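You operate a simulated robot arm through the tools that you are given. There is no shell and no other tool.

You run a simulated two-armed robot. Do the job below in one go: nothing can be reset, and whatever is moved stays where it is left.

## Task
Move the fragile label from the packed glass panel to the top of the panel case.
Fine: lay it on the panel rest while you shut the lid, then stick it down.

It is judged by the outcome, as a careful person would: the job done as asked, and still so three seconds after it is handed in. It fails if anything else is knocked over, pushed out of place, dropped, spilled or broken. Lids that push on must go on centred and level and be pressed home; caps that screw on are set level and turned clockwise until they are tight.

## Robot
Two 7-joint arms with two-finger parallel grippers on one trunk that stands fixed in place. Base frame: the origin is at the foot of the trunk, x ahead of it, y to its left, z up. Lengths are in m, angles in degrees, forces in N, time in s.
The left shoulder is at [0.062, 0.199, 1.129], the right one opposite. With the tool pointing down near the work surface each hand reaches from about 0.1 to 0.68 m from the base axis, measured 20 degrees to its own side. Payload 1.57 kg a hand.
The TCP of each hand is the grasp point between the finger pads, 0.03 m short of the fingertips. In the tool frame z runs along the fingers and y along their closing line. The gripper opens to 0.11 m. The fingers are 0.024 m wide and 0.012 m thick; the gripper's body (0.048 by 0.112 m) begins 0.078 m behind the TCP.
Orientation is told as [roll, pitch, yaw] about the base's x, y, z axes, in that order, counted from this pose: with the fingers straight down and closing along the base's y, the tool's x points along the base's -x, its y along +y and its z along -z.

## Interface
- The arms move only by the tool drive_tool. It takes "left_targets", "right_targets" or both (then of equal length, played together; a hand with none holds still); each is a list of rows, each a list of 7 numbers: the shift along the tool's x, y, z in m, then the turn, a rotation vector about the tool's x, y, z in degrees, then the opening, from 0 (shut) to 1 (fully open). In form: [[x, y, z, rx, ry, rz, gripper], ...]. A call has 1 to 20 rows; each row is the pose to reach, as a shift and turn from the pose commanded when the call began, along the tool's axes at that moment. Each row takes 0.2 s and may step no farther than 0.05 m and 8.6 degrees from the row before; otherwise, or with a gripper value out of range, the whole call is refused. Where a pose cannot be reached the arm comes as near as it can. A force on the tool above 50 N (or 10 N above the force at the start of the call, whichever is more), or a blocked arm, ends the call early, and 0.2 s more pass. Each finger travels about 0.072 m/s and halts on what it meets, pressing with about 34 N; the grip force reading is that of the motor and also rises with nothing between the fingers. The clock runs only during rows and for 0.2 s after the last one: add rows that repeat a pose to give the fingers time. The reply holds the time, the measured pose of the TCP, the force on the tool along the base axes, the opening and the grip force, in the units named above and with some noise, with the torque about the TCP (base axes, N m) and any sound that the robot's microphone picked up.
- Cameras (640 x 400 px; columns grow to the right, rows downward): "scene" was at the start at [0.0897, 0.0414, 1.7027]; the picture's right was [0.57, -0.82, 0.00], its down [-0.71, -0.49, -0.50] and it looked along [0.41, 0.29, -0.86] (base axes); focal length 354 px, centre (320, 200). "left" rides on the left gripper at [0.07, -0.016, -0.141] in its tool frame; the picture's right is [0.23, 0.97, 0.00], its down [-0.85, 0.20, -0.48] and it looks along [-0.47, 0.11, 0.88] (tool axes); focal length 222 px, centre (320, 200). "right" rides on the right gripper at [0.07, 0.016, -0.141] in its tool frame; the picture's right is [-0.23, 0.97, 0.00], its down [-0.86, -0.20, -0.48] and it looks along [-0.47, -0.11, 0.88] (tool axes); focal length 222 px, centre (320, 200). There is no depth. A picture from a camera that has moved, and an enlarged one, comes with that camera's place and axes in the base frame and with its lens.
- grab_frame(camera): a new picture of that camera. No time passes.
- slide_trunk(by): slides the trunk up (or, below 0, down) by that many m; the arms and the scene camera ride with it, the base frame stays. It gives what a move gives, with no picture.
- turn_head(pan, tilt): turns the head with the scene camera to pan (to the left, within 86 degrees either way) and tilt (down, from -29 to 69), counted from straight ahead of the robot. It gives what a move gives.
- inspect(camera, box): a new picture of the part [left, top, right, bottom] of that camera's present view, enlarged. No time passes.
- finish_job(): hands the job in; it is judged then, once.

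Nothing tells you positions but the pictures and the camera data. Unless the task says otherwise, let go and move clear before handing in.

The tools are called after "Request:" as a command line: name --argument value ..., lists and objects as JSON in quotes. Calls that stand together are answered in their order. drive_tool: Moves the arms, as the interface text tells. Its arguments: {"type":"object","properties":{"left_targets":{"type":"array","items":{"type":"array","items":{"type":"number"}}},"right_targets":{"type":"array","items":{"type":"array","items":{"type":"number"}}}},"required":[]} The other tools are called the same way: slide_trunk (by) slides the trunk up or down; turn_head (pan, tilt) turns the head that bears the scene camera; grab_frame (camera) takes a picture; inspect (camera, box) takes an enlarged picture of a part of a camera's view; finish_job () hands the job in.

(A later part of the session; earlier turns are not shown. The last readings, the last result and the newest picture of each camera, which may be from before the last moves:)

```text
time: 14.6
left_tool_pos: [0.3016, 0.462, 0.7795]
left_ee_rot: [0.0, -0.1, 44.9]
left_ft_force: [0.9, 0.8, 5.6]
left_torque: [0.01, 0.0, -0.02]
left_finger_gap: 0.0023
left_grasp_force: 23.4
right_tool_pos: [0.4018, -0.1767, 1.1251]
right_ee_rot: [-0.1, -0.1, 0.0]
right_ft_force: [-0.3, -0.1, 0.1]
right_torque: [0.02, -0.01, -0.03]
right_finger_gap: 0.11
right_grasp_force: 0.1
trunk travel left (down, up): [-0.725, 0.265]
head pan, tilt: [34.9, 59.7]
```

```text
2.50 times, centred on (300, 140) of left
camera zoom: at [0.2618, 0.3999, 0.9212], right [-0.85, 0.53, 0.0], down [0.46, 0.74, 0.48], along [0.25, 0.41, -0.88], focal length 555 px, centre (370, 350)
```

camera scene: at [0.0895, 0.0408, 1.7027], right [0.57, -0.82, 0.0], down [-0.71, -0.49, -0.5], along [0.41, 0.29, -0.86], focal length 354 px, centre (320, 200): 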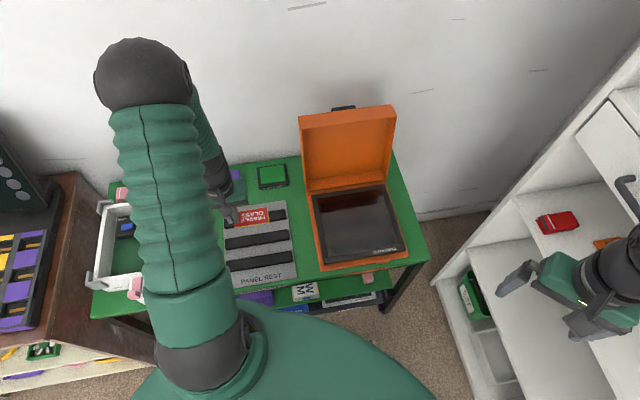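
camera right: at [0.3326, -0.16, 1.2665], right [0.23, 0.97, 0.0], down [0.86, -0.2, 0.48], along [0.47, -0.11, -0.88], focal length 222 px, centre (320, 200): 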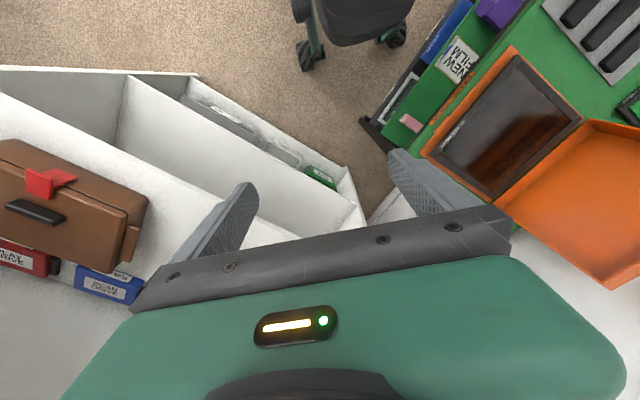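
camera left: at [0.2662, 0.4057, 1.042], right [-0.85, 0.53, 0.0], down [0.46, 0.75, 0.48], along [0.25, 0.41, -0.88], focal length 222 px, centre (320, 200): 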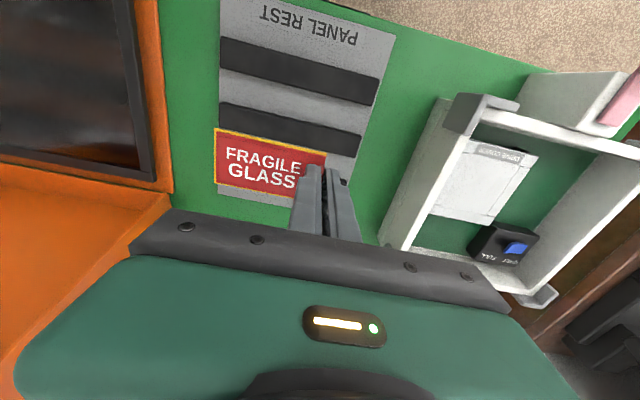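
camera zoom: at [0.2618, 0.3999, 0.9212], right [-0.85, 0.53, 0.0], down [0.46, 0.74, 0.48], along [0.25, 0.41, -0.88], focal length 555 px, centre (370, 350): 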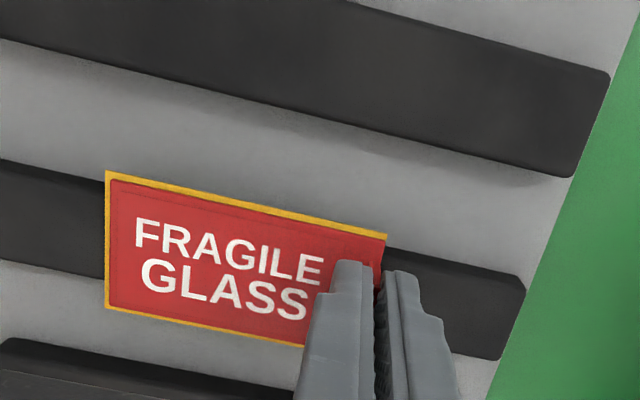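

Light contact (about 6 N) shows the label is resting on the pad. I'll ease the pressure slightly, open the fingers, and rise clear.

Request:
drive_tool --left_targets '[[0, 0, -0.0015, 0, 0, 0, 0], [0, 0, -0.0015, 0, 0, 0, 0.1], [0, 0, -0.0015, 0, 0, 0, 0.2], [0, 0, -0.0015, 0, 0, 0, 0.25], [0, 0, -0.0015, 0, 0, 0, 0.25]]'

Request:
inspect --camera "left" --box '[200, 60, 400, 220]'

```text
time: 15.8
left_tool_pos: [0.3014, 0.4614, 0.7807]
left_ee_rot: [0.0, 0.0, 45.1]
left_ft_force: [0.4, -0.6, -0.3]
left_torque: [0.02, 0.01, 0.0]
left_finger_gap: 0.0274
left_grasp_force: 0.1
right_tool_pos: [0.4013, -0.1751, 1.1247]
right_ee_rot: [-0.1, 0.0, 0.1]
right_ft_force: [-0.4, 1.1, 0.5]
right_torque: [0.0, -0.04, -0.01]
right_finger_gap: 0.1099
right_grasp_force: 0.1
trunk travel left (down, up): [-0.725, 0.265]
head pan, tilt: [34.9, 59.7]
```

```text
2.50 times, centred on (300, 140) of left
camera zoom: at [0.2624, 0.4005, 0.9222], right [-0.85, 0.53, 0.0], down [0.46, 0.75, 0.48], along [0.25, 0.41, -0.88], focal length 555 px, centre (370, 350)
```

zoom: 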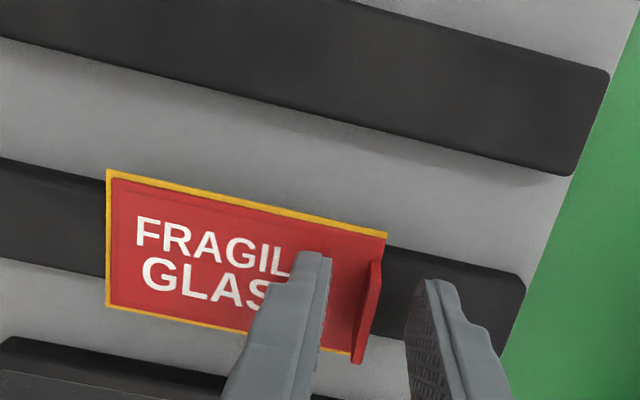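

The label lies level on the middle pad and the fingers are free. I'll rise straight up, then swing to the lid's left side with the hand turned 90°, to see the lid in profile and what is behind it.

Request:
drive_tool --left_targets '[[0, 0, -0.02, 0, 0, 0, 0.25], [0, 0, -0.05, 0, 0, 0, 0.25], [0, 0, -0.085, 0, 0, 0, 0.25], [0, 0, -0.12, 0, 0, 0, 0.25], [-0.012, -0.001, -0.14, 0, 0, 7.5, 0.25], [-0.024, -0.002, -0.16, 0, 0, 15, 0.25], [-0.036, -0.003, -0.18, 0, 0, 22.5, 0.25], [-0.048, -0.004, -0.2, 0, 0, 30, 0.25], [-0.06, -0.005, -0.22, 0, 0, 37.5, 0.25], [-0.072, -0.006, -0.24, 0, 0, 45, 0.25], [-0.084, -0.007, -0.26, 0, 0, 52.5, 0.25], [-0.096, -0.008, -0.28, 0, 0, 60, 0.25], [-0.108, -0.009, -0.3, 0, 0, 67.5, 0.25], [-0.12, -0.01, -0.32, 0, 0, 75, 0.25], [-0.132, -0.011, -0.345, 0, 0, 82.5, 0.25], [-0.1407, -0.0127, -0.37, 0, 0, 90, 0.25]]'

Request:
grab_frame --camera "left"

Request:
grab_frame --camera "scene"

```text
time: 19.2
left_tool_pos: [0.4098, 0.5521, 1.1504]
left_ee_rot: [-0.1, 0.0, -45.2]
left_ft_force: [-0.1, 0.1, -0.2]
left_torque: [-0.01, 0.02, -0.04]
left_finger_gap: 0.0277
left_grasp_force: 0.1
right_tool_pos: [0.4019, -0.1757, 1.1249]
right_ee_rot: [0.0, 0.0, 0.1]
right_ft_force: [-0.6, 0.4, 1.1]
right_torque: [0.02, -0.03, -0.02]
right_finger_gap: 0.1101
right_grasp_force: 0.1
trunk travel left (down, up): [-0.725, 0.265]
head pan, tilt: [34.9, 59.7]
```

```text
taken
camera left: at [0.349, 0.5907, 1.292], right [0.53, 0.85, 0.0], down [0.74, -0.47, 0.48], along [0.4, -0.25, -0.88], focal length 222 px, centre (320, 200)
```

left: 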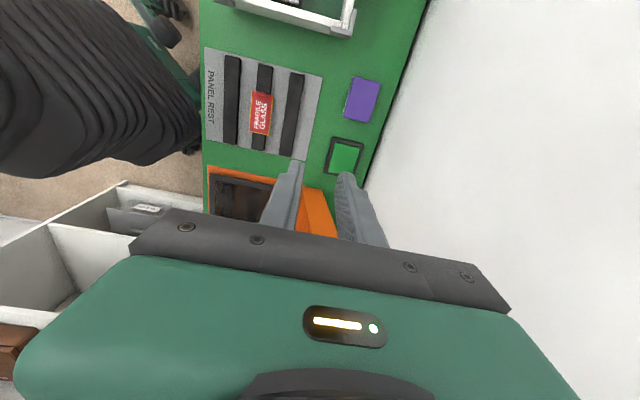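

```text
taken
camera scene: at [0.0895, 0.0409, 1.7027], right [0.57, -0.82, 0.0], down [-0.71, -0.49, -0.5], along [0.41, 0.29, -0.86], focal length 354 px, centre (320, 200)
```

scene: 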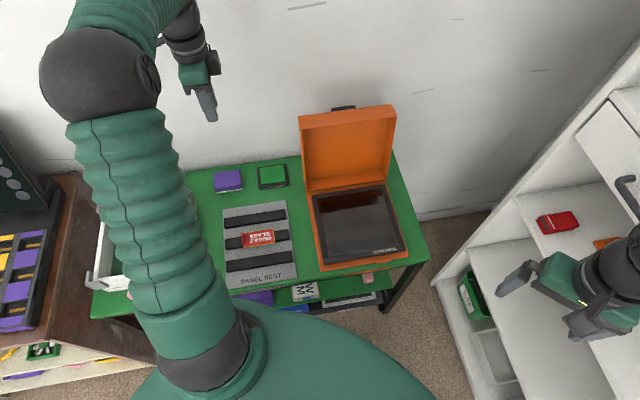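

From this side my own gripper hides the lid. I'll raise the trunk briefly so the head camera can look over the lid's top edge at the dark thing behind it.

Request:
slide_trunk --by 0.26

Request:
turn_head --pan 27 --tilt 58

Request:
grab_frame --camera "scene"

Request:
inspect --camera "scene" --box '[230, 90, 390, 220]'

```text
time: 21.9
left_tool_pos: [0.4107, 0.5542, 1.4088]
left_ee_rot: [0.0, 0.0, -45.0]
left_ft_force: [0.6, -1.2, 0.2]
left_torque: [-0.01, -0.01, -0.01]
left_finger_gap: 0.0275
left_grasp_force: 0.1
right_tool_pos: [0.4029, -0.1751, 1.3844]
right_ee_rot: [-0.1, 0.0, 0.1]
right_ft_force: [-0.4, 0.2, -0.3]
right_torque: [-0.01, 0.02, -0.01]
right_finger_gap: 0.1102
right_grasp_force: 0.1
trunk travel left (down, up): [-0.985, 0.005]
head pan, tilt: [34.9, 59.7]
```

```text
time: 22.6
left_tool_pos: [0.4108, 0.5529, 1.4098]
left_ee_rot: [0.0, 0.0, -45.1]
left_ft_force: [-0.3, -0.1, -0.6]
left_torque: [0.01, 0.0, 0.02]
left_finger_gap: 0.0275
left_grasp_force: 0.0
right_tool_pos: [0.4024, -0.1751, 1.3848]
right_ee_rot: [-0.1, 0.1, 0.0]
right_ft_force: [-0.5, 0.0, -0.8]
right_torque: [0.03, 0.02, 0.01]
right_finger_gap: 0.11
right_grasp_force: 0.1
trunk travel left (down, up): [-0.985, 0.005]
head pan, tilt: [27.0, 58.0]
```

```text
taken
camera scene: at [0.0965, 0.0343, 1.9647], right [0.45, -0.89, 0.0], down [-0.76, -0.39, -0.53], along [0.47, 0.24, -0.85], focal length 354 px, centre (320, 200)
```

scene: 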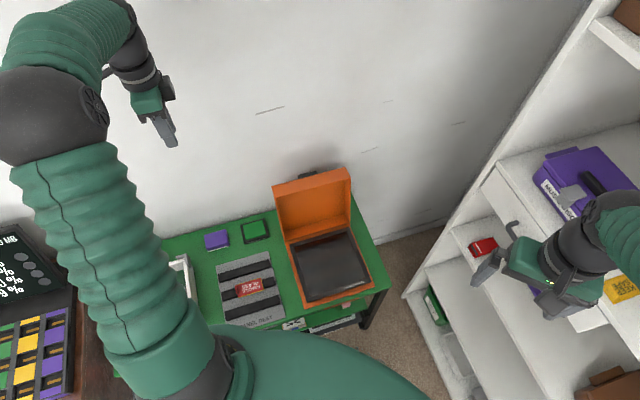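

```text
3.08 times, centred on (310, 155) of scene
camera zoom: at [0.0965, 0.0343, 1.9647], right [0.45, -0.89, 0.0], down [-0.76, -0.39, -0.53], along [0.47, 0.24, -0.85], focal length 1090 px, centre (351, 338)
```

zoom: 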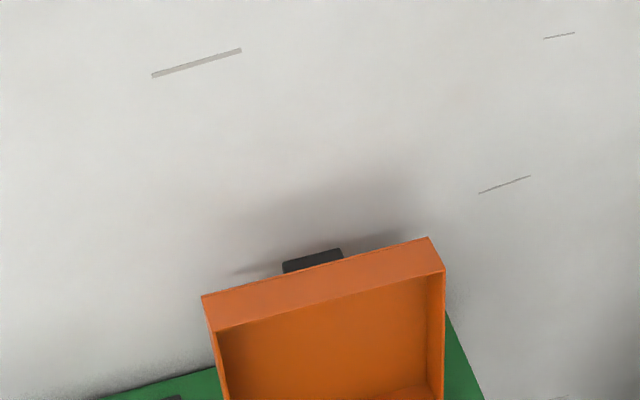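

The dark thing is a small block or handle on the outside of the lid near its free edge, centred in width. I'll keep to the left of it. I'm lowering the trunk again and restoring the head, then bringing the left hand above the lid's free edge with the fingers opened to straddle it.

Request:
slide_trunk --by -0.26

Request:
turn_head --pan 33 --tilt 52

Request:
drive_tool --left_targets '[[-0.03, 0.008, 0, 0, 0, 0, 0.4], [-0.06, 0.016, 0, 0, 0, 0, 0.6], [-0.09, 0.025, 0, 0, 0, 0, 0.8], [-0.12, 0.034, 0, 0, 0, 0, 1], [-0.15, 0.042, 0, -3, 0, 0, 1], [-0.18, 0.05, 0, -6, 0, 0, 1], [-0.21, 0.058, 0, -8, 0, 0, 1], [-0.2308, 0.0665, 0, -10, 0, 0, 1], [-0.2308, 0.0665, 0, -10, 0, 0, 1]]'

Request:
grab_frame --camera "scene"

Request:
grab_frame --camera "left"

```text
time: 25.2
left_tool_pos: [0.4103, 0.553, 1.1503]
left_ee_rot: [0.0, 0.0, -45.1]
left_ft_force: [0.8, 0.0, 0.7]
left_torque: [0.05, 0.01, 0.0]
left_finger_gap: 0.0276
left_grasp_force: 0.1
right_tool_pos: [0.4021, -0.1739, 1.1257]
right_ee_rot: [-0.1, 0.0, 0.0]
right_ft_force: [-0.2, 0.2, -0.1]
right_torque: [-0.02, 0.01, -0.01]
right_finger_gap: 0.1101
right_grasp_force: 0.1
trunk travel left (down, up): [-0.725, 0.265]
head pan, tilt: [27.0, 58.0]
```

```text
time: 25.9
left_tool_pos: [0.4115, 0.5539, 1.1503]
left_ee_rot: [0.0, -0.1, -44.9]
left_ft_force: [0.1, 0.7, 1.0]
left_torque: [0.02, 0.0, 0.01]
left_finger_gap: 0.0276
left_grasp_force: 0.1
right_tool_pos: [0.4034, -0.175, 1.126]
right_ee_rot: [0.0, -0.1, 0.0]
right_ft_force: [-0.1, -0.2, 0.2]
right_torque: [0.0, -0.02, -0.01]
right_finger_gap: 0.1101
right_grasp_force: 0.0
trunk travel left (down, up): [-0.725, 0.265]
head pan, tilt: [33.0, 52.0]
```

```text
time: 27.9
left_tool_pos: [0.62, 0.4377, 1.1506]
left_ee_rot: [10.0, 0.0, -45.0]
left_ft_force: [-0.5, 0.0, 0.5]
left_torque: [0.01, 0.0, -0.02]
left_finger_gap: 0.1102
left_grasp_force: 0.0
right_tool_pos: [0.4014, -0.1749, 1.1265]
right_ee_rot: [-0.1, -0.2, 0.1]
right_ft_force: [-0.6, 0.4, -0.2]
right_torque: [0.03, -0.02, 0.02]
right_finger_gap: 0.11
right_grasp_force: 0.0
trunk travel left (down, up): [-0.725, 0.265]
head pan, tilt: [33.0, 52.0]
```

```text
taken
camera scene: at [0.0977, 0.0431, 1.7123], right [0.54, -0.84, 0.0], down [-0.66, -0.43, -0.61], along [0.52, 0.33, -0.79], focal length 354 px, centre (320, 200)
```

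scene: 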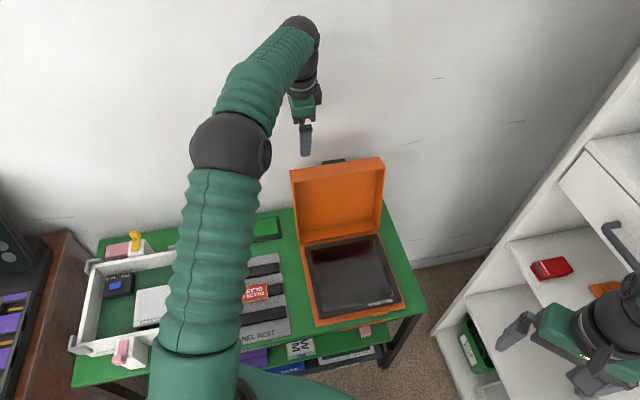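

```text
taken
camera left: at [0.5416, 0.4586, 1.288], right [0.52, 0.84, 0.17], down [0.68, -0.52, 0.51], along [0.51, -0.15, -0.85], focal length 222 px, centre (320, 200)
```

left: 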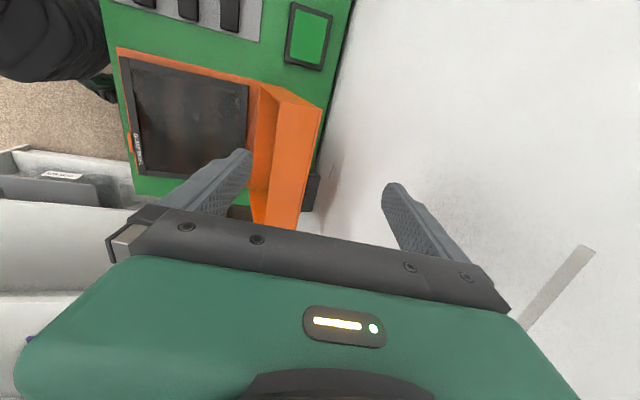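

The reach is fine here. I'll zoom the wrist view to see the lid edge between the fingers before descending.

Request:
inspect --camera "left" --box '[220, 60, 420, 240]'

Request:
inspect --camera "scene" --box '[260, 90, 420, 240]'

Request:
inspect --camera "right" --box '[440, 80, 640, 290]'

```text
2.22 times, centred on (320, 150) of left
camera zoom: at [0.5416, 0.4586, 1.288], right [0.52, 0.84, 0.17], down [0.68, -0.52, 0.51], along [0.51, -0.15, -0.85], focal length 494 px, centre (320, 311)
```

zoom: 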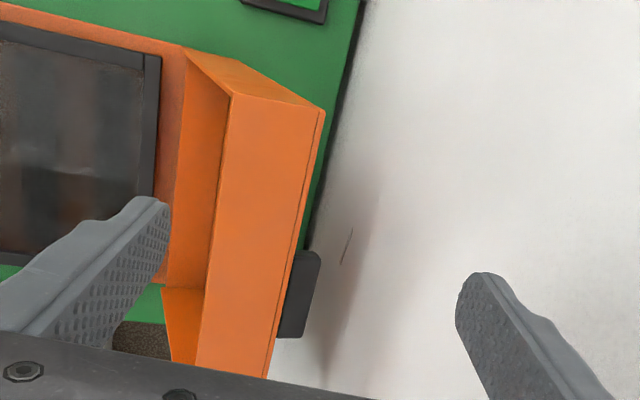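

```text
2.67 times, centred on (340, 165) of scene
camera zoom: at [0.0977, 0.0431, 1.7123], right [0.54, -0.84, 0.0], down [-0.66, -0.43, -0.61], along [0.52, 0.33, -0.79], focal length 945 px, centre (267, 293)
```

zoom: 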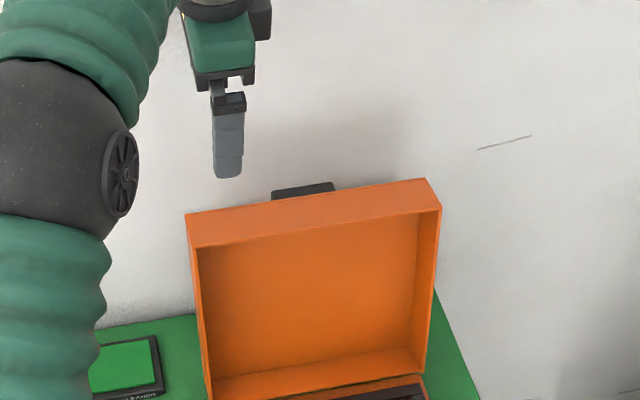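

```text
1.90 times, centred on (540, 185) of right
camera zoom: at [0.3315, -0.1596, 1.2669], right [0.23, 0.97, 0.0], down [0.85, -0.2, 0.48], along [0.47, -0.11, -0.88], focal length 423 px, centre (-99, 229)
```

zoom: 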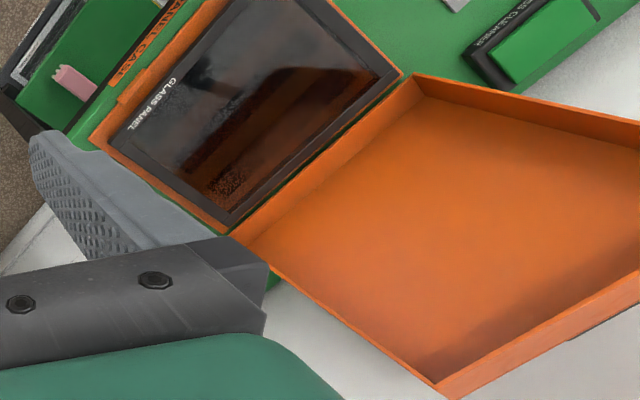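

The lid edge sits between the fingers: rim face at e_d≈0.72, outer face at ≈0.775, and the block clear to the right. I'll descend so the fingers straddle the free edge without touching it.

Request:
drive_tool --left_targets '[[0, -0.016, 0.035, 0, 0, 0, 1], [0, -0.022, 0.07, 0, 0, 0, 1], [0, -0.028, 0.105, 0, 0, 0, 1], [0, -0.0345, 0.14, 0, 0, 0, 1], [0, -0.04, 0.17, 0, 0, 0, 1], [0, -0.0446, 0.1953, 0, 0, 0, 1], [0, -0.0446, 0.1953, 0, 0, 0, 1]]'

Request:
inspect --camera "left" --box '[180, 30, 460, 250]'

Request:
inspect --camera "scene" --box '[260, 90, 420, 240]'

Request:
inspect --camera "right" --box '[440, 80, 640, 290]'

```text
time: 29.5
left_tool_pos: [0.6134, 0.4278, 0.9479]
left_ee_rot: [9.9, 0.0, -45.1]
left_ft_force: [-0.3, 0.7, 0.1]
left_torque: [-0.01, 0.02, 0.0]
left_finger_gap: 0.1101
left_grasp_force: 0.0
right_tool_pos: [0.4011, -0.1755, 1.1245]
right_ee_rot: [0.0, 0.0, -0.1]
right_ft_force: [-0.1, 0.6, 0.8]
right_torque: [0.03, 0.03, 0.02]
right_finger_gap: 0.11
right_grasp_force: 0.0
trunk travel left (down, up): [-0.725, 0.265]
head pan, tilt: [33.0, 52.0]
```

```text
1.82 times, centred on (320, 140) of left
camera zoom: at [0.5339, 0.4492, 1.0855], right [0.52, 0.84, 0.17], down [0.68, -0.52, 0.51], along [0.51, -0.15, -0.85], focal length 404 px, centre (320, 309)
```

zoom: 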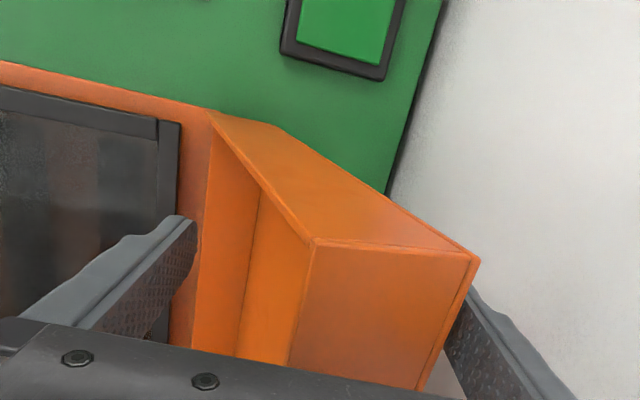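

```text
2.67 times, centred on (340, 165) of scene
camera zoom: at [0.0984, 0.0429, 1.7122], right [0.54, -0.84, 0.0], down [-0.66, -0.43, -0.61], along [0.51, 0.33, -0.79], focal length 945 px, centre (267, 293)
```

zoom: 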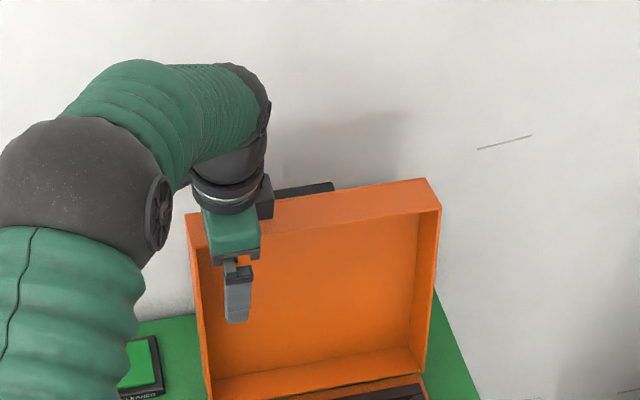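

```text
1.90 times, centred on (540, 185) of right
camera zoom: at [0.3321, -0.1597, 1.2667], right [0.23, 0.97, 0.0], down [0.85, -0.2, 0.48], along [0.47, -0.11, -0.88], focal length 423 px, centre (-99, 229)
```

zoom: 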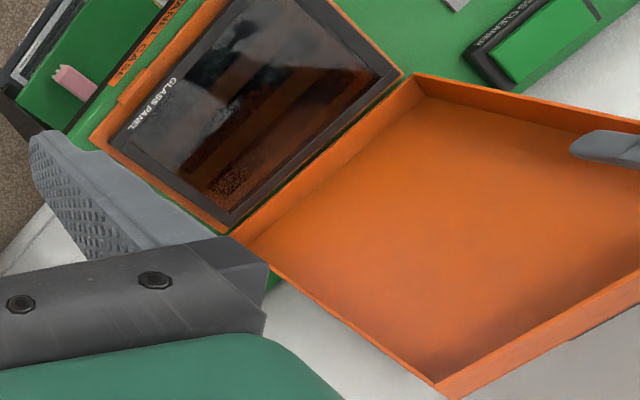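

The fingers straddle the free edge with no contact force. I'll narrow the opening a little and draw the lid toward upright, following the hinge arc, then check how it behaves.

Request:
drive_tool --left_targets '[[0, 0, 0, 0, 0, 0, 0.8], [0, -0.0115, -0.0066, -1, 0, 0, 0.8], [0, -0.0231, -0.0132, -2, 0, 0, 0.8], [0, -0.0343, -0.0167, -3.3, 0, 0, 0.8], [0, -0.0455, -0.0201, -4.6, 0, 0, 0.8], [0, -0.0566, -0.0236, -6, 0, 0, 0.8], [0, -0.0566, -0.0236, -6, 0, 0, 0.8]]'

Request:
inspect --camera "left" --box '[180, 30, 460, 250]'

Request:
inspect --camera "scene" --box '[260, 90, 420, 240]'

Request:
inspect --camera "right" --box '[440, 80, 640, 290]'

```text
time: 31.1
left_tool_pos: [0.5713, 0.3871, 0.9635]
left_ee_rot: [16.0, -0.1, -45.1]
left_ft_force: [-0.6, 0.2, -0.1]
left_torque: [-0.01, 0.01, 0.01]
left_finger_gap: 0.0879
left_grasp_force: 0.1
right_tool_pos: [0.4027, -0.1765, 1.1258]
right_ee_rot: [-0.1, 0.0, 0.0]
right_ft_force: [0.3, -0.2, -0.3]
right_torque: [0.01, -0.03, 0.01]
right_finger_gap: 0.1102
right_grasp_force: 0.1
trunk travel left (down, up): [-0.725, 0.265]
head pan, tilt: [33.0, 52.0]
```

```text
1.82 times, centred on (320, 140) of left
camera zoom: at [0.4834, 0.3975, 1.0958], right [0.5, 0.82, 0.27], down [0.65, -0.56, 0.51], along [0.57, -0.08, -0.81], focal length 404 px, centre (320, 309)
```

zoom: 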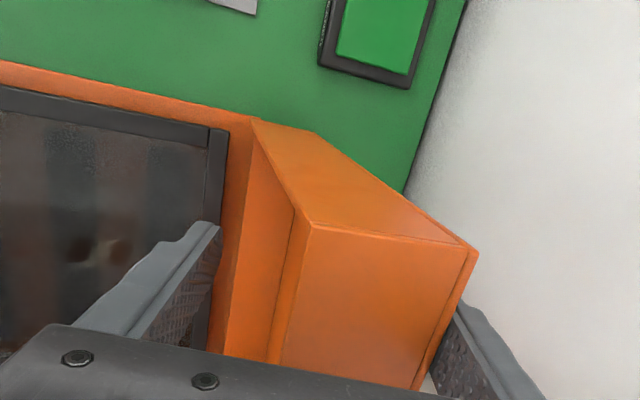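

```text
2.67 times, centred on (340, 165) of scene
camera zoom: at [0.0985, 0.0423, 1.7122], right [0.54, -0.84, 0.0], down [-0.66, -0.43, -0.61], along [0.51, 0.33, -0.79], focal length 945 px, centre (267, 293)
```

zoom: 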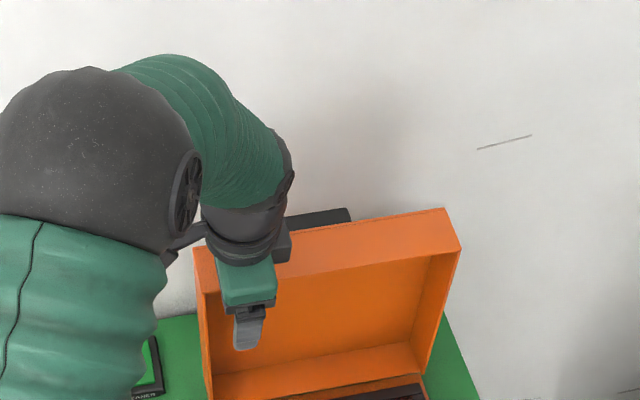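

```text
1.90 times, centred on (540, 185) of right
camera zoom: at [0.3325, -0.1601, 1.2666], right [0.23, 0.97, 0.0], down [0.86, -0.2, 0.48], along [0.47, -0.11, -0.88], focal length 423 px, centre (-99, 229)
```

zoom: 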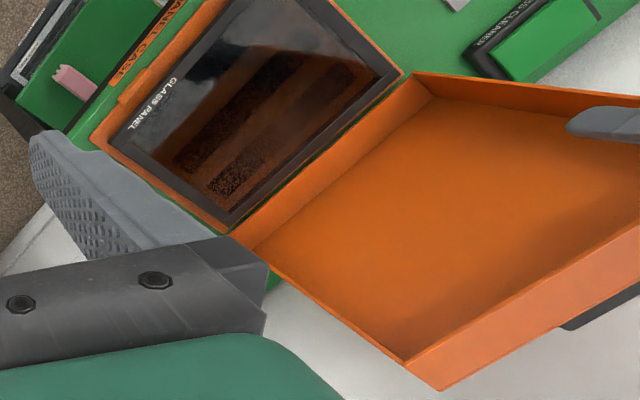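

The lid follows the back finger freely, with near-zero force, and is about upright; the block moves with it, so it is a grip on the lid's top. I'll keep going past upright with the opening narrowed, so the front finger can catch the lid.

Request:
drive_tool --left_targets '[[0, -0.0117, -0.0024, -2, 0, 0, 0.77], [0, -0.0234, -0.0047, -4, 0, 0, 0.74], [0, -0.0351, -0.0071, -6, 0, 0, 0.71], [0, -0.0467, -0.0077, -8.6, 0, 0, 0.69], [0, -0.0583, -0.0083, -11.3, 0, 0, 0.67], [0, -0.07, -0.009, -14, 0, 0, 0.65], [0, -0.07, -0.009, -14, 0, 0, 0.65]]'

Request:
inspect --camera "left" --box '[180, 30, 460, 250]'

Request:
inspect --camera "scene" --box '[260, 110, 440, 330]'

Request:
inspect --camera "right" --box '[440, 80, 640, 290]'

```text
time: 32.7
left_tool_pos: [0.5209, 0.3381, 0.9513]
left_ee_rot: [30.1, 0.0, -45.0]
left_ft_force: [-0.8, -0.5, 0.2]
left_torque: [0.02, 0.04, -0.02]
left_finger_gap: 0.0716
left_grasp_force: 0.1
right_tool_pos: [0.402, -0.178, 1.125]
right_ee_rot: [0.0, 0.0, 0.1]
right_ft_force: [-0.1, -0.4, 0.1]
right_torque: [-0.05, 0.0, -0.03]
right_finger_gap: 0.11
right_grasp_force: 0.0
trunk travel left (down, up): [-0.725, 0.265]
head pan, tilt: [33.0, 52.0]
```

```text
1.82 times, centred on (320, 140) of left
camera zoom: at [0.412, 0.3269, 1.0668], right [0.44, 0.76, 0.49], down [0.56, -0.65, 0.51], along [0.71, 0.05, -0.71], focal length 404 px, centre (320, 309)
```

zoom: 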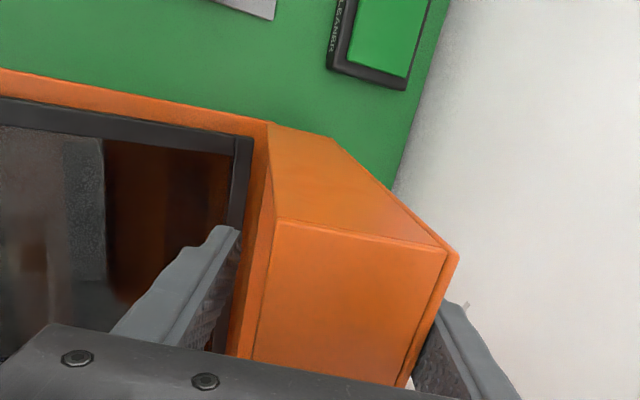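

```text
1.82 times, centred on (350, 220) of scene
camera zoom: at [0.0982, 0.041, 1.7123], right [0.54, -0.84, 0.0], down [-0.66, -0.43, -0.61], along [0.51, 0.34, -0.79], focal length 644 px, centre (266, 164)
```

zoom: 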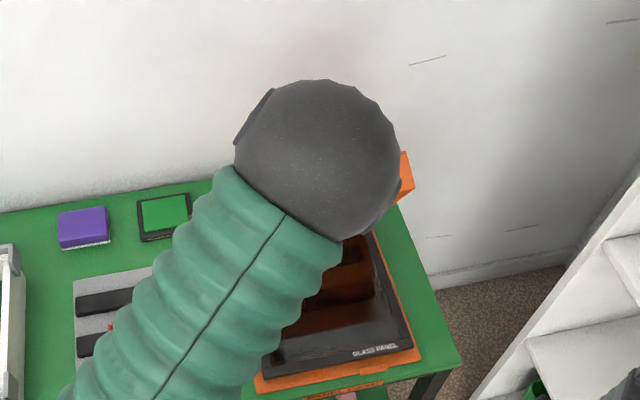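

```text
1.90 times, centred on (540, 185) of right
camera zoom: at [0.3324, -0.1612, 1.2665], right [0.23, 0.97, 0.0], down [0.85, -0.2, 0.48], along [0.47, -0.11, -0.88], focal length 423 px, centre (-99, 229)
```

zoom: 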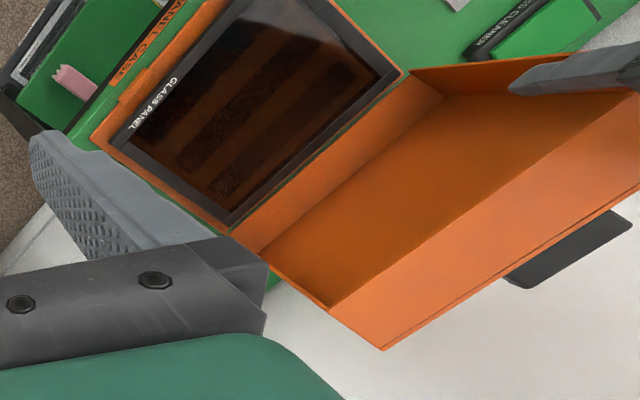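

The lid is about 65–70° open and puts almost no load on my fingers. I'll hold still briefly to learn whether the hinge holds it on its own.

Request:
drive_tool --left_targets '[[0, 0, 0, 0, 0, 0, 0.65], [0, 0, 0, 0, 0, 0, 0.65], [0, 0, 0, 0, 0, 0, 0.65], [0, 0, 0, 0, 0, 0, 0.65], [0, 0, 0, 0, 0, 0, 0.65]]'

Request:
inspect --camera "right" --box '[440, 80, 640, 290]'

Request:
inspect --camera "left" --box '[180, 30, 460, 250]'

```text
time: 33.9
left_tool_pos: [0.5223, 0.3391, 0.9516]
left_ee_rot: [30.0, 0.0, -44.9]
left_ft_force: [-0.8, 0.3, 0.1]
left_torque: [-0.01, 0.01, 0.01]
left_finger_gap: 0.0716
left_grasp_force: 0.0
right_tool_pos: [0.4023, -0.175, 1.1256]
right_ee_rot: [0.0, 0.0, 0.0]
right_ft_force: [-0.1, -0.2, -1.3]
right_torque: [0.0, -0.03, 0.0]
right_finger_gap: 0.11
right_grasp_force: 0.1
trunk travel left (down, up): [-0.725, 0.265]
head pan, tilt: [33.0, 52.0]
```

```text
1.90 times, centred on (540, 185) of right
camera zoom: at [0.3324, -0.1608, 1.2665], right [0.23, 0.97, 0.0], down [0.85, -0.2, 0.48], along [0.47, -0.11, -0.88], focal length 423 px, centre (-99, 229)
```

zoom: 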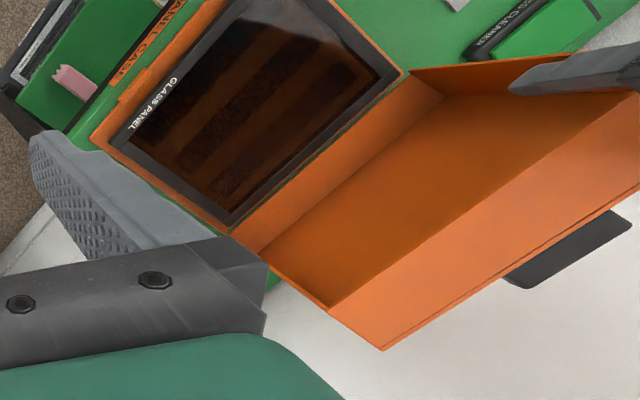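

```text
1.82 times, centred on (320, 140) of left
camera zoom: at [0.4122, 0.3272, 1.0668], right [0.44, 0.76, 0.49], down [0.56, -0.65, 0.51], along [0.71, 0.05, -0.71], focal length 404 px, centre (320, 309)
```

zoom: 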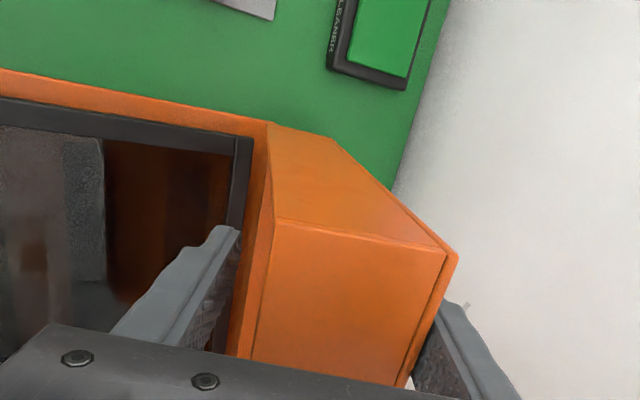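

The lid stays put by itself at this angle. I'll carry on lowering it along the arc with the fingers still caging the edge.

Request:
drive_tool --left_targets '[[0, -0.0119, -0.0016, -2, 0, 0, 0.65], [0, -0.0237, -0.0032, -4, 0, 0, 0.65], [0, -0.0356, -0.0048, -6, 0, 0, 0.65], [0, -0.0473, -0.0042, -8.3, 0, 0, 0.65], [0, -0.059, -0.0037, -10.6, 0, 0, 0.65], [0, -0.0706, -0.0031, -13, 0, 0, 0.65], [0, -0.0706, -0.0031, -13, 0, 0, 0.65]]'

Request:
inspect --camera "left" --box '[180, 30, 460, 250]'

Request:
inspect --camera "right" --box '[440, 40, 640, 270]'

Request:
grab_frame --camera "scene"

```text
time: 35.1
left_tool_pos: [0.4628, 0.3744, 0.9314]
left_ee_rot: [40.3, -2.5, -33.6]
left_ft_force: [-0.3, -0.1, -0.9]
left_torque: [0.01, 0.02, 0.0]
left_finger_gap: 0.0715
left_grasp_force: 0.1
right_tool_pos: [0.4014, -0.1752, 1.1222]
right_ee_rot: [0.0, 0.0, 0.0]
right_ft_force: [0.5, 0.6, 0.2]
right_torque: [0.02, 0.03, 0.0]
right_finger_gap: 0.1098
right_grasp_force: 0.1
trunk travel left (down, up): [-0.725, 0.265]
head pan, tilt: [33.0, 52.0]
stopped in row 6 (left hand): the arm was blocked; the commanded pose is now the measured one
```

```text
1.82 times, centred on (320, 140) of left
camera zoom: at [0.3455, 0.3287, 1.0266], right [0.2, 0.76, 0.62], down [0.61, -0.59, 0.53], along [0.77, 0.27, -0.58], focal length 404 px, centre (320, 309)
```

zoom: 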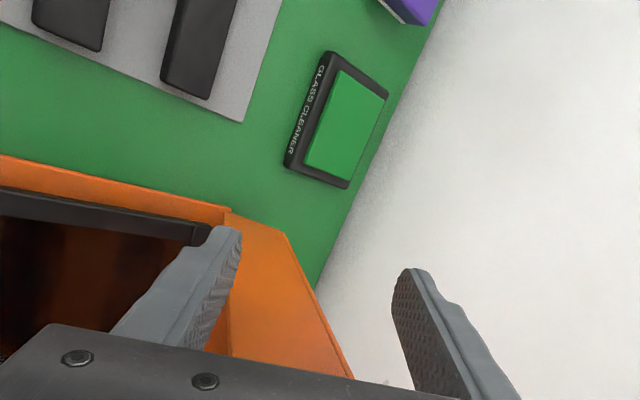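

```text
1.74 times, centred on (540, 155) of right
camera zoom: at [0.3314, -0.1596, 1.2638], right [0.23, 0.97, 0.0], down [0.85, -0.2, 0.48], along [0.47, -0.11, -0.88], focal length 386 px, centre (-63, 278)
```

zoom: 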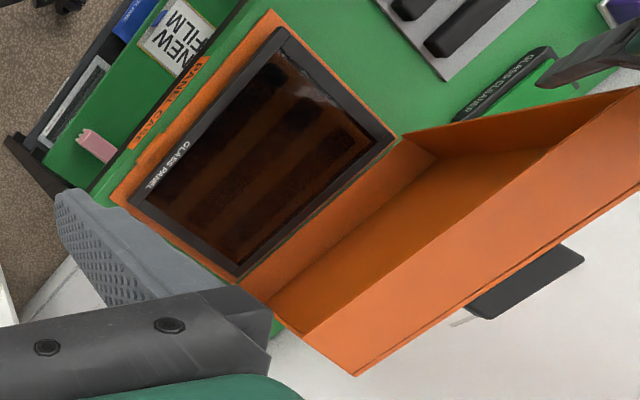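

```text
taken
camera scene: at [0.0983, 0.0428, 1.7092], right [0.54, -0.84, 0.0], down [-0.66, -0.43, -0.61], along [0.51, 0.33, -0.79], focal length 354 px, centre (320, 200)
```

scene: 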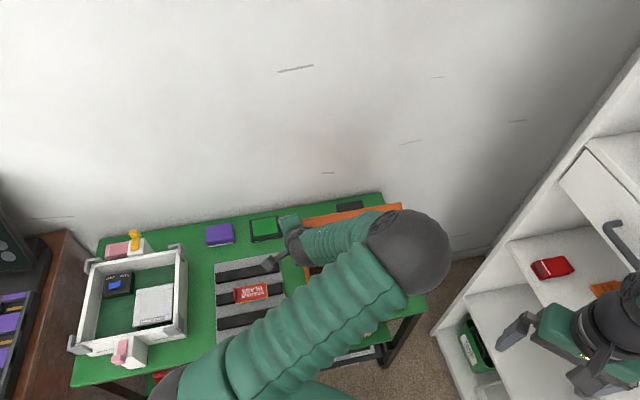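

The arm ran out of comfortable posture and swung its elbow inward; the hand slid out past the lid's left side, and the lid stays where it is on its own. I'll first move the hand gently left and up, away from the lid, then check.

Request:
drive_tool --left_targets '[[0.0223, 0.015, -0.0105, 0, 0, 0, 0.65], [0.0447, 0.03, -0.021, 0, 0, 0, 0.65], [0.067, 0.0449, -0.0314, 0, 0, 0, 0.65]]'

Request:
grab_frame --camera "scene"

Request:
grab_frame --camera "left"

Request:
grab_frame --camera "right"

```text
time: 35.9
left_tool_pos: [0.4161, 0.4232, 0.9838]
left_ee_rot: [40.4, -2.2, -34.0]
left_ft_force: [0.4, -0.6, -0.3]
left_torque: [-0.03, 0.0, -0.02]
left_finger_gap: 0.0715
left_grasp_force: 0.0
right_tool_pos: [0.4015, -0.1757, 1.1252]
right_ee_rot: [-0.1, -0.1, 0.1]
right_ft_force: [0.4, 0.1, 0.8]
right_torque: [-0.03, -0.03, -0.01]
right_finger_gap: 0.11
right_grasp_force: 0.0
trunk travel left (down, up): [-0.725, 0.265]
head pan, tilt: [33.0, 52.0]
```

```text
taken
camera scene: at [0.0971, 0.0435, 1.7121], right [0.54, -0.84, 0.0], down [-0.66, -0.43, -0.61], along [0.52, 0.33, -0.79], focal length 354 px, centre (320, 200)
```

scene: 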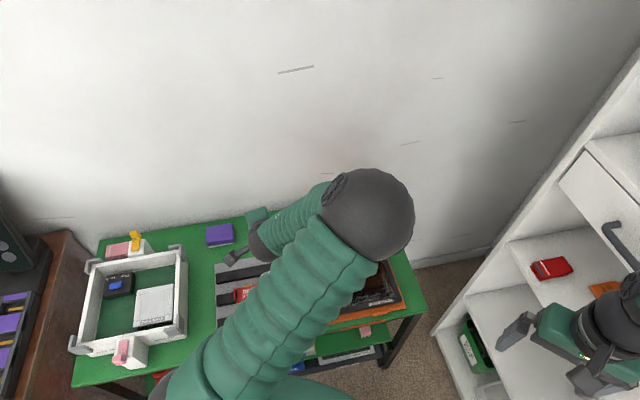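

```text
taken
camera left: at [0.2951, 0.3787, 1.078], right [0.21, 0.76, 0.62], down [0.61, -0.6, 0.53], along [0.77, 0.27, -0.58], focal length 222 px, centre (320, 200)
```

left: 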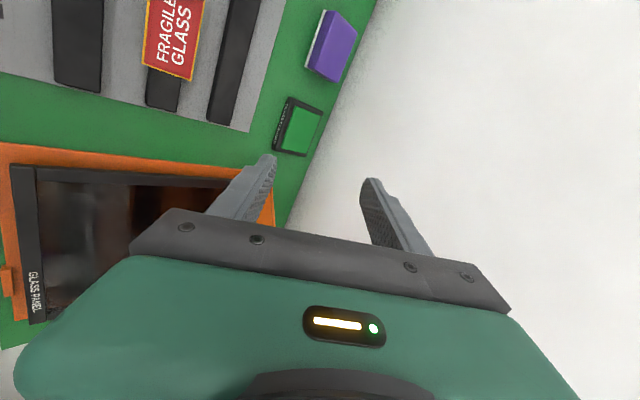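

```text
taken
camera right: at [0.3308, -0.1593, 1.2669], right [0.23, 0.97, 0.0], down [0.85, -0.2, 0.48], along [0.47, -0.11, -0.88], focal length 222 px, centre (320, 200)
```

right: 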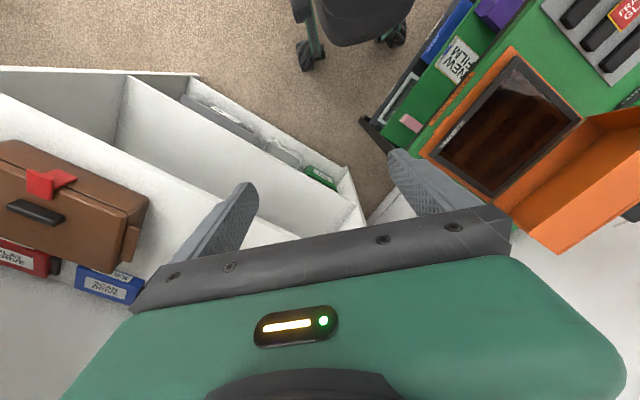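

The label is still on its pad and the lid holds at about 60°. I'll bring the left hand back to its comfortable starting pose in small steps so the elbow swings out again.

Request:
drive_tool --left_targets '[[0.0037, 0.0101, -0.0176, 4.3, 1.6, -3.5, 0.65], [0.0074, 0.0201, -0.0352, 8.5, 3.1, -7, 0.65], [0.0112, 0.0302, -0.0529, 12.8, 4.7, -10.4, 0.65], [0.0149, 0.0403, -0.0705, 17.1, 6.3, -13.9, 0.65], [0.0186, 0.0503, -0.0881, 21.3, 7.8, -17.4, 0.65], [0.0223, 0.0604, -0.1057, 25.6, 9.4, -20.9, 0.65], [0.0261, 0.0705, -0.1234, 29.9, 11, -24.3, 0.65], [0.0298, 0.0805, -0.141, 34.1, 12.5, -27.8, 0.65], [0.0335, 0.0906, -0.1586, 38.4, 14.1, -31.3, 0.65]]'

Request:
grab_frame --camera "scene"

```text
time: 37.9
left_tool_pos: [0.3615, 0.4176, 1.1619]
left_ee_rot: [0.1, 0.3, -0.2]
left_ft_force: [-0.3, 0.9, 0.5]
left_torque: [0.03, 0.03, -0.01]
left_finger_gap: 0.0714
left_grasp_force: 0.0
right_tool_pos: [0.4019, -0.1749, 1.1249]
right_ee_rot: [0.0, -0.1, 0.0]
right_ft_force: [0.1, 0.2, -0.5]
right_torque: [-0.01, 0.0, -0.01]
right_finger_gap: 0.1098
right_grasp_force: 0.0
trunk travel left (down, up): [-0.725, 0.265]
head pan, tilt: [33.0, 52.0]
```

```text
taken
camera scene: at [0.0973, 0.0428, 1.7123], right [0.54, -0.84, 0.0], down [-0.66, -0.43, -0.61], along [0.52, 0.33, -0.79], focal length 354 px, centre (320, 200)
```

scene: 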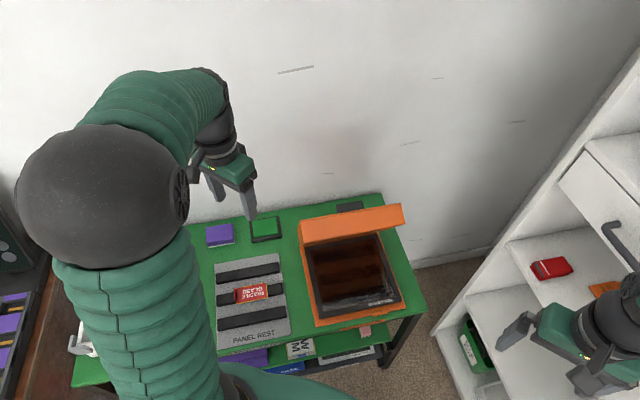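

The arm is back in a good posture. I'll check the lid's present angle closely.

Request:
inspect --camera "scene" --box '[280, 180, 430, 330]'

Request:
inspect --camera "left" --box '[120, 60, 400, 260]'

Request:
inspect --camera "right" --box '[400, 40, 640, 280]'

```text
2.67 times, centred on (355, 255) of scene
camera zoom: at [0.0973, 0.0428, 1.7123], right [0.54, -0.84, 0.0], down [-0.66, -0.43, -0.61], along [0.52, 0.33, -0.79], focal length 945 px, centre (227, 53)
```

zoom: 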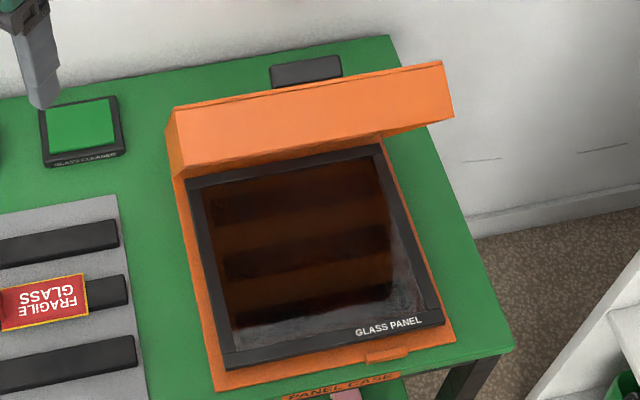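

```text
2.00 times, centred on (260, 160) of left
camera zoom: at [0.2927, 0.4006, 1.3047], right [-0.22, 0.97, 0.0], down [0.86, 0.2, 0.48], along [0.46, 0.11, -0.88], focal length 444 px, centre (440, 280)
```

zoom: 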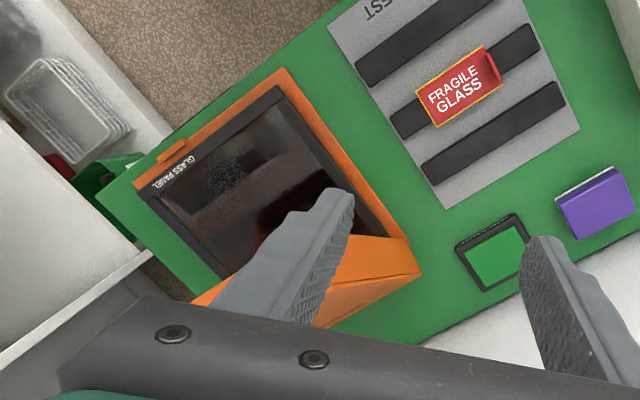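

```text
1.67 times, centred on (520, 160) of right
camera zoom: at [0.3312, -0.1598, 1.2669], right [0.23, 0.97, 0.0], down [0.85, -0.2, 0.48], along [0.47, -0.11, -0.88], focal length 370 px, centre (-13, 267)
```

zoom: 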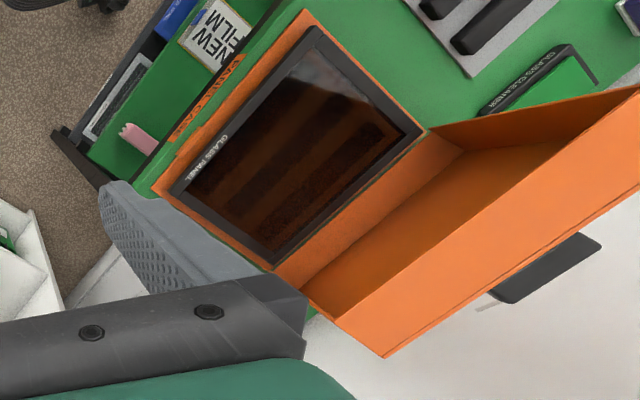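

The lid rests by itself at about 58–60°, and my fingers are clear. Since the hinge holds, I'll finish by pushing gently on its outer face from above, left of the dark grip. First I'll take the hand over with the fingers closed.

Request:
drive_tool --left_targets '[[-0.0255, -0.008, 0.005, 0, 0, -5.6, 0.5], [-0.051, -0.016, 0.01, 0, 0, -11.2, 0.35], [-0.0764, -0.0242, 0.016, 0, 0, -16.9, 0.2], [-0.1019, -0.0322, 0.021, 0, 0, -22.5, 0.1], [-0.1274, -0.0403, 0.026, 0, 0, -28.1, 0], [-0.1529, -0.0484, 0.031, 0, 0, -33.7, 0], [-0.1783, -0.0564, 0.037, 0, 0, -39.4, 0], [-0.2038, -0.0645, 0.042, 0, 0, -45, 0], [-0.2038, -0.0645, 0.042, 0, 0, -45, 0]]'

Request:
grab_frame --camera "left"

Request:
grab_frame --camera "scene"

```text
time: 39.9
left_tool_pos: [0.5675, 0.3513, 1.1196]
left_ee_rot: [0.3, -0.1, 44.8]
left_ft_force: [0.5, 0.9, -1.6]
left_torque: [-0.02, -0.01, -0.02]
left_finger_gap: 0.0
left_grasp_force: 21.1
right_tool_pos: [0.4005, -0.1756, 1.1265]
right_ee_rot: [0.0, -0.2, 0.0]
right_ft_force: [-0.2, 0.4, -0.2]
right_torque: [0.0, 0.01, -0.02]
right_finger_gap: 0.1101
right_grasp_force: 0.1
trunk travel left (down, up): [-0.725, 0.265]
head pan, tilt: [33.0, 52.0]
```

```text
taken
camera left: at [0.5277, 0.2906, 1.2618], right [-0.85, 0.53, 0.0], down [0.47, 0.74, 0.48], along [0.25, 0.41, -0.88], focal length 222 px, centre (320, 200)
```

left: 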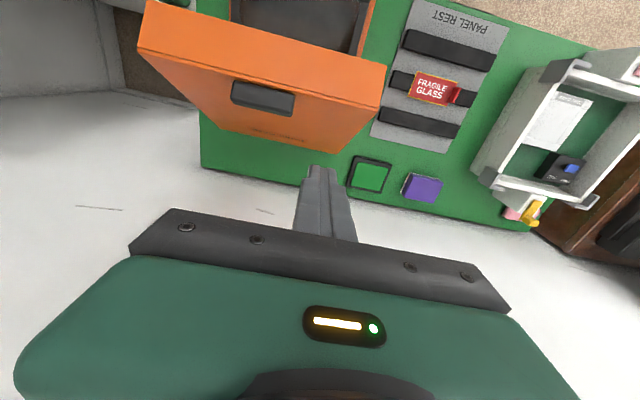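

```text
taken
camera scene: at [0.0978, 0.0423, 1.7123], right [0.54, -0.84, 0.0], down [-0.66, -0.43, -0.61], along [0.52, 0.33, -0.79], focal length 354 px, centre (320, 200)
```

scene: 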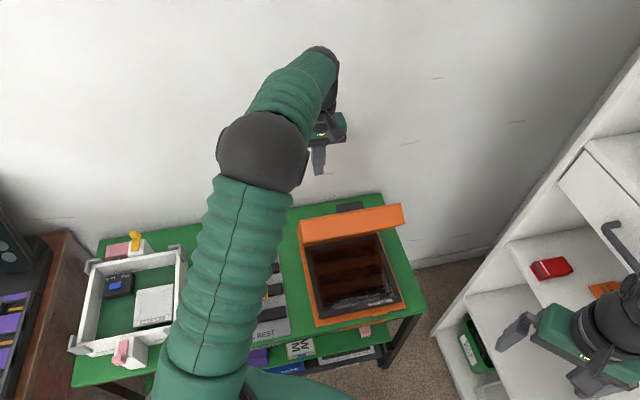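

Now the wrist camera looks down on the lid's outer face, so I'll zoom to see the grip and what's printed there.

Request:
inspect --camera "left" --box '[130, 0, 400, 200]'

Request:
inspect --camera "left" --box '[200, 60, 340, 150]'

```text
2.00 times, centred on (265, 100) of left
camera zoom: at [0.5277, 0.2906, 1.2618], right [-0.85, 0.53, 0.0], down [0.47, 0.74, 0.48], along [0.25, 0.41, -0.88], focal length 444 px, centre (430, 400)
```

zoom: 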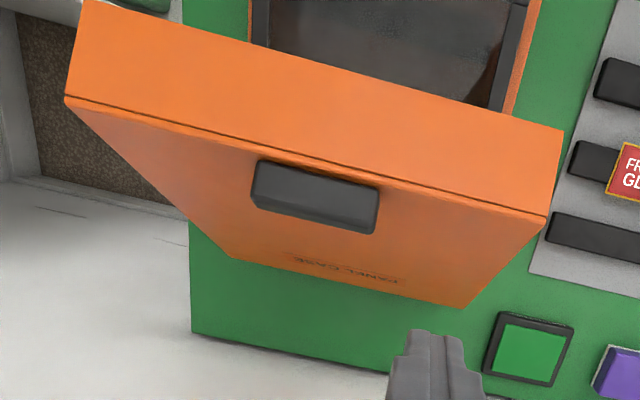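

```text
4.44 times, centred on (270, 105) of left
camera zoom: at [0.5277, 0.2906, 1.2618], right [-0.85, 0.53, 0.0], down [0.47, 0.74, 0.48], along [0.25, 0.41, -0.88], focal length 987 px, centre (542, 622)
```

zoom: 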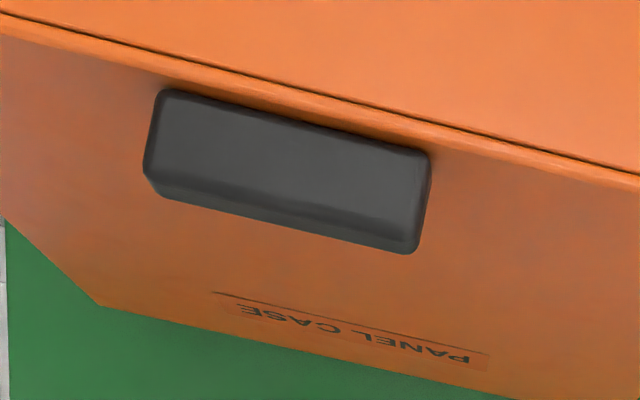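

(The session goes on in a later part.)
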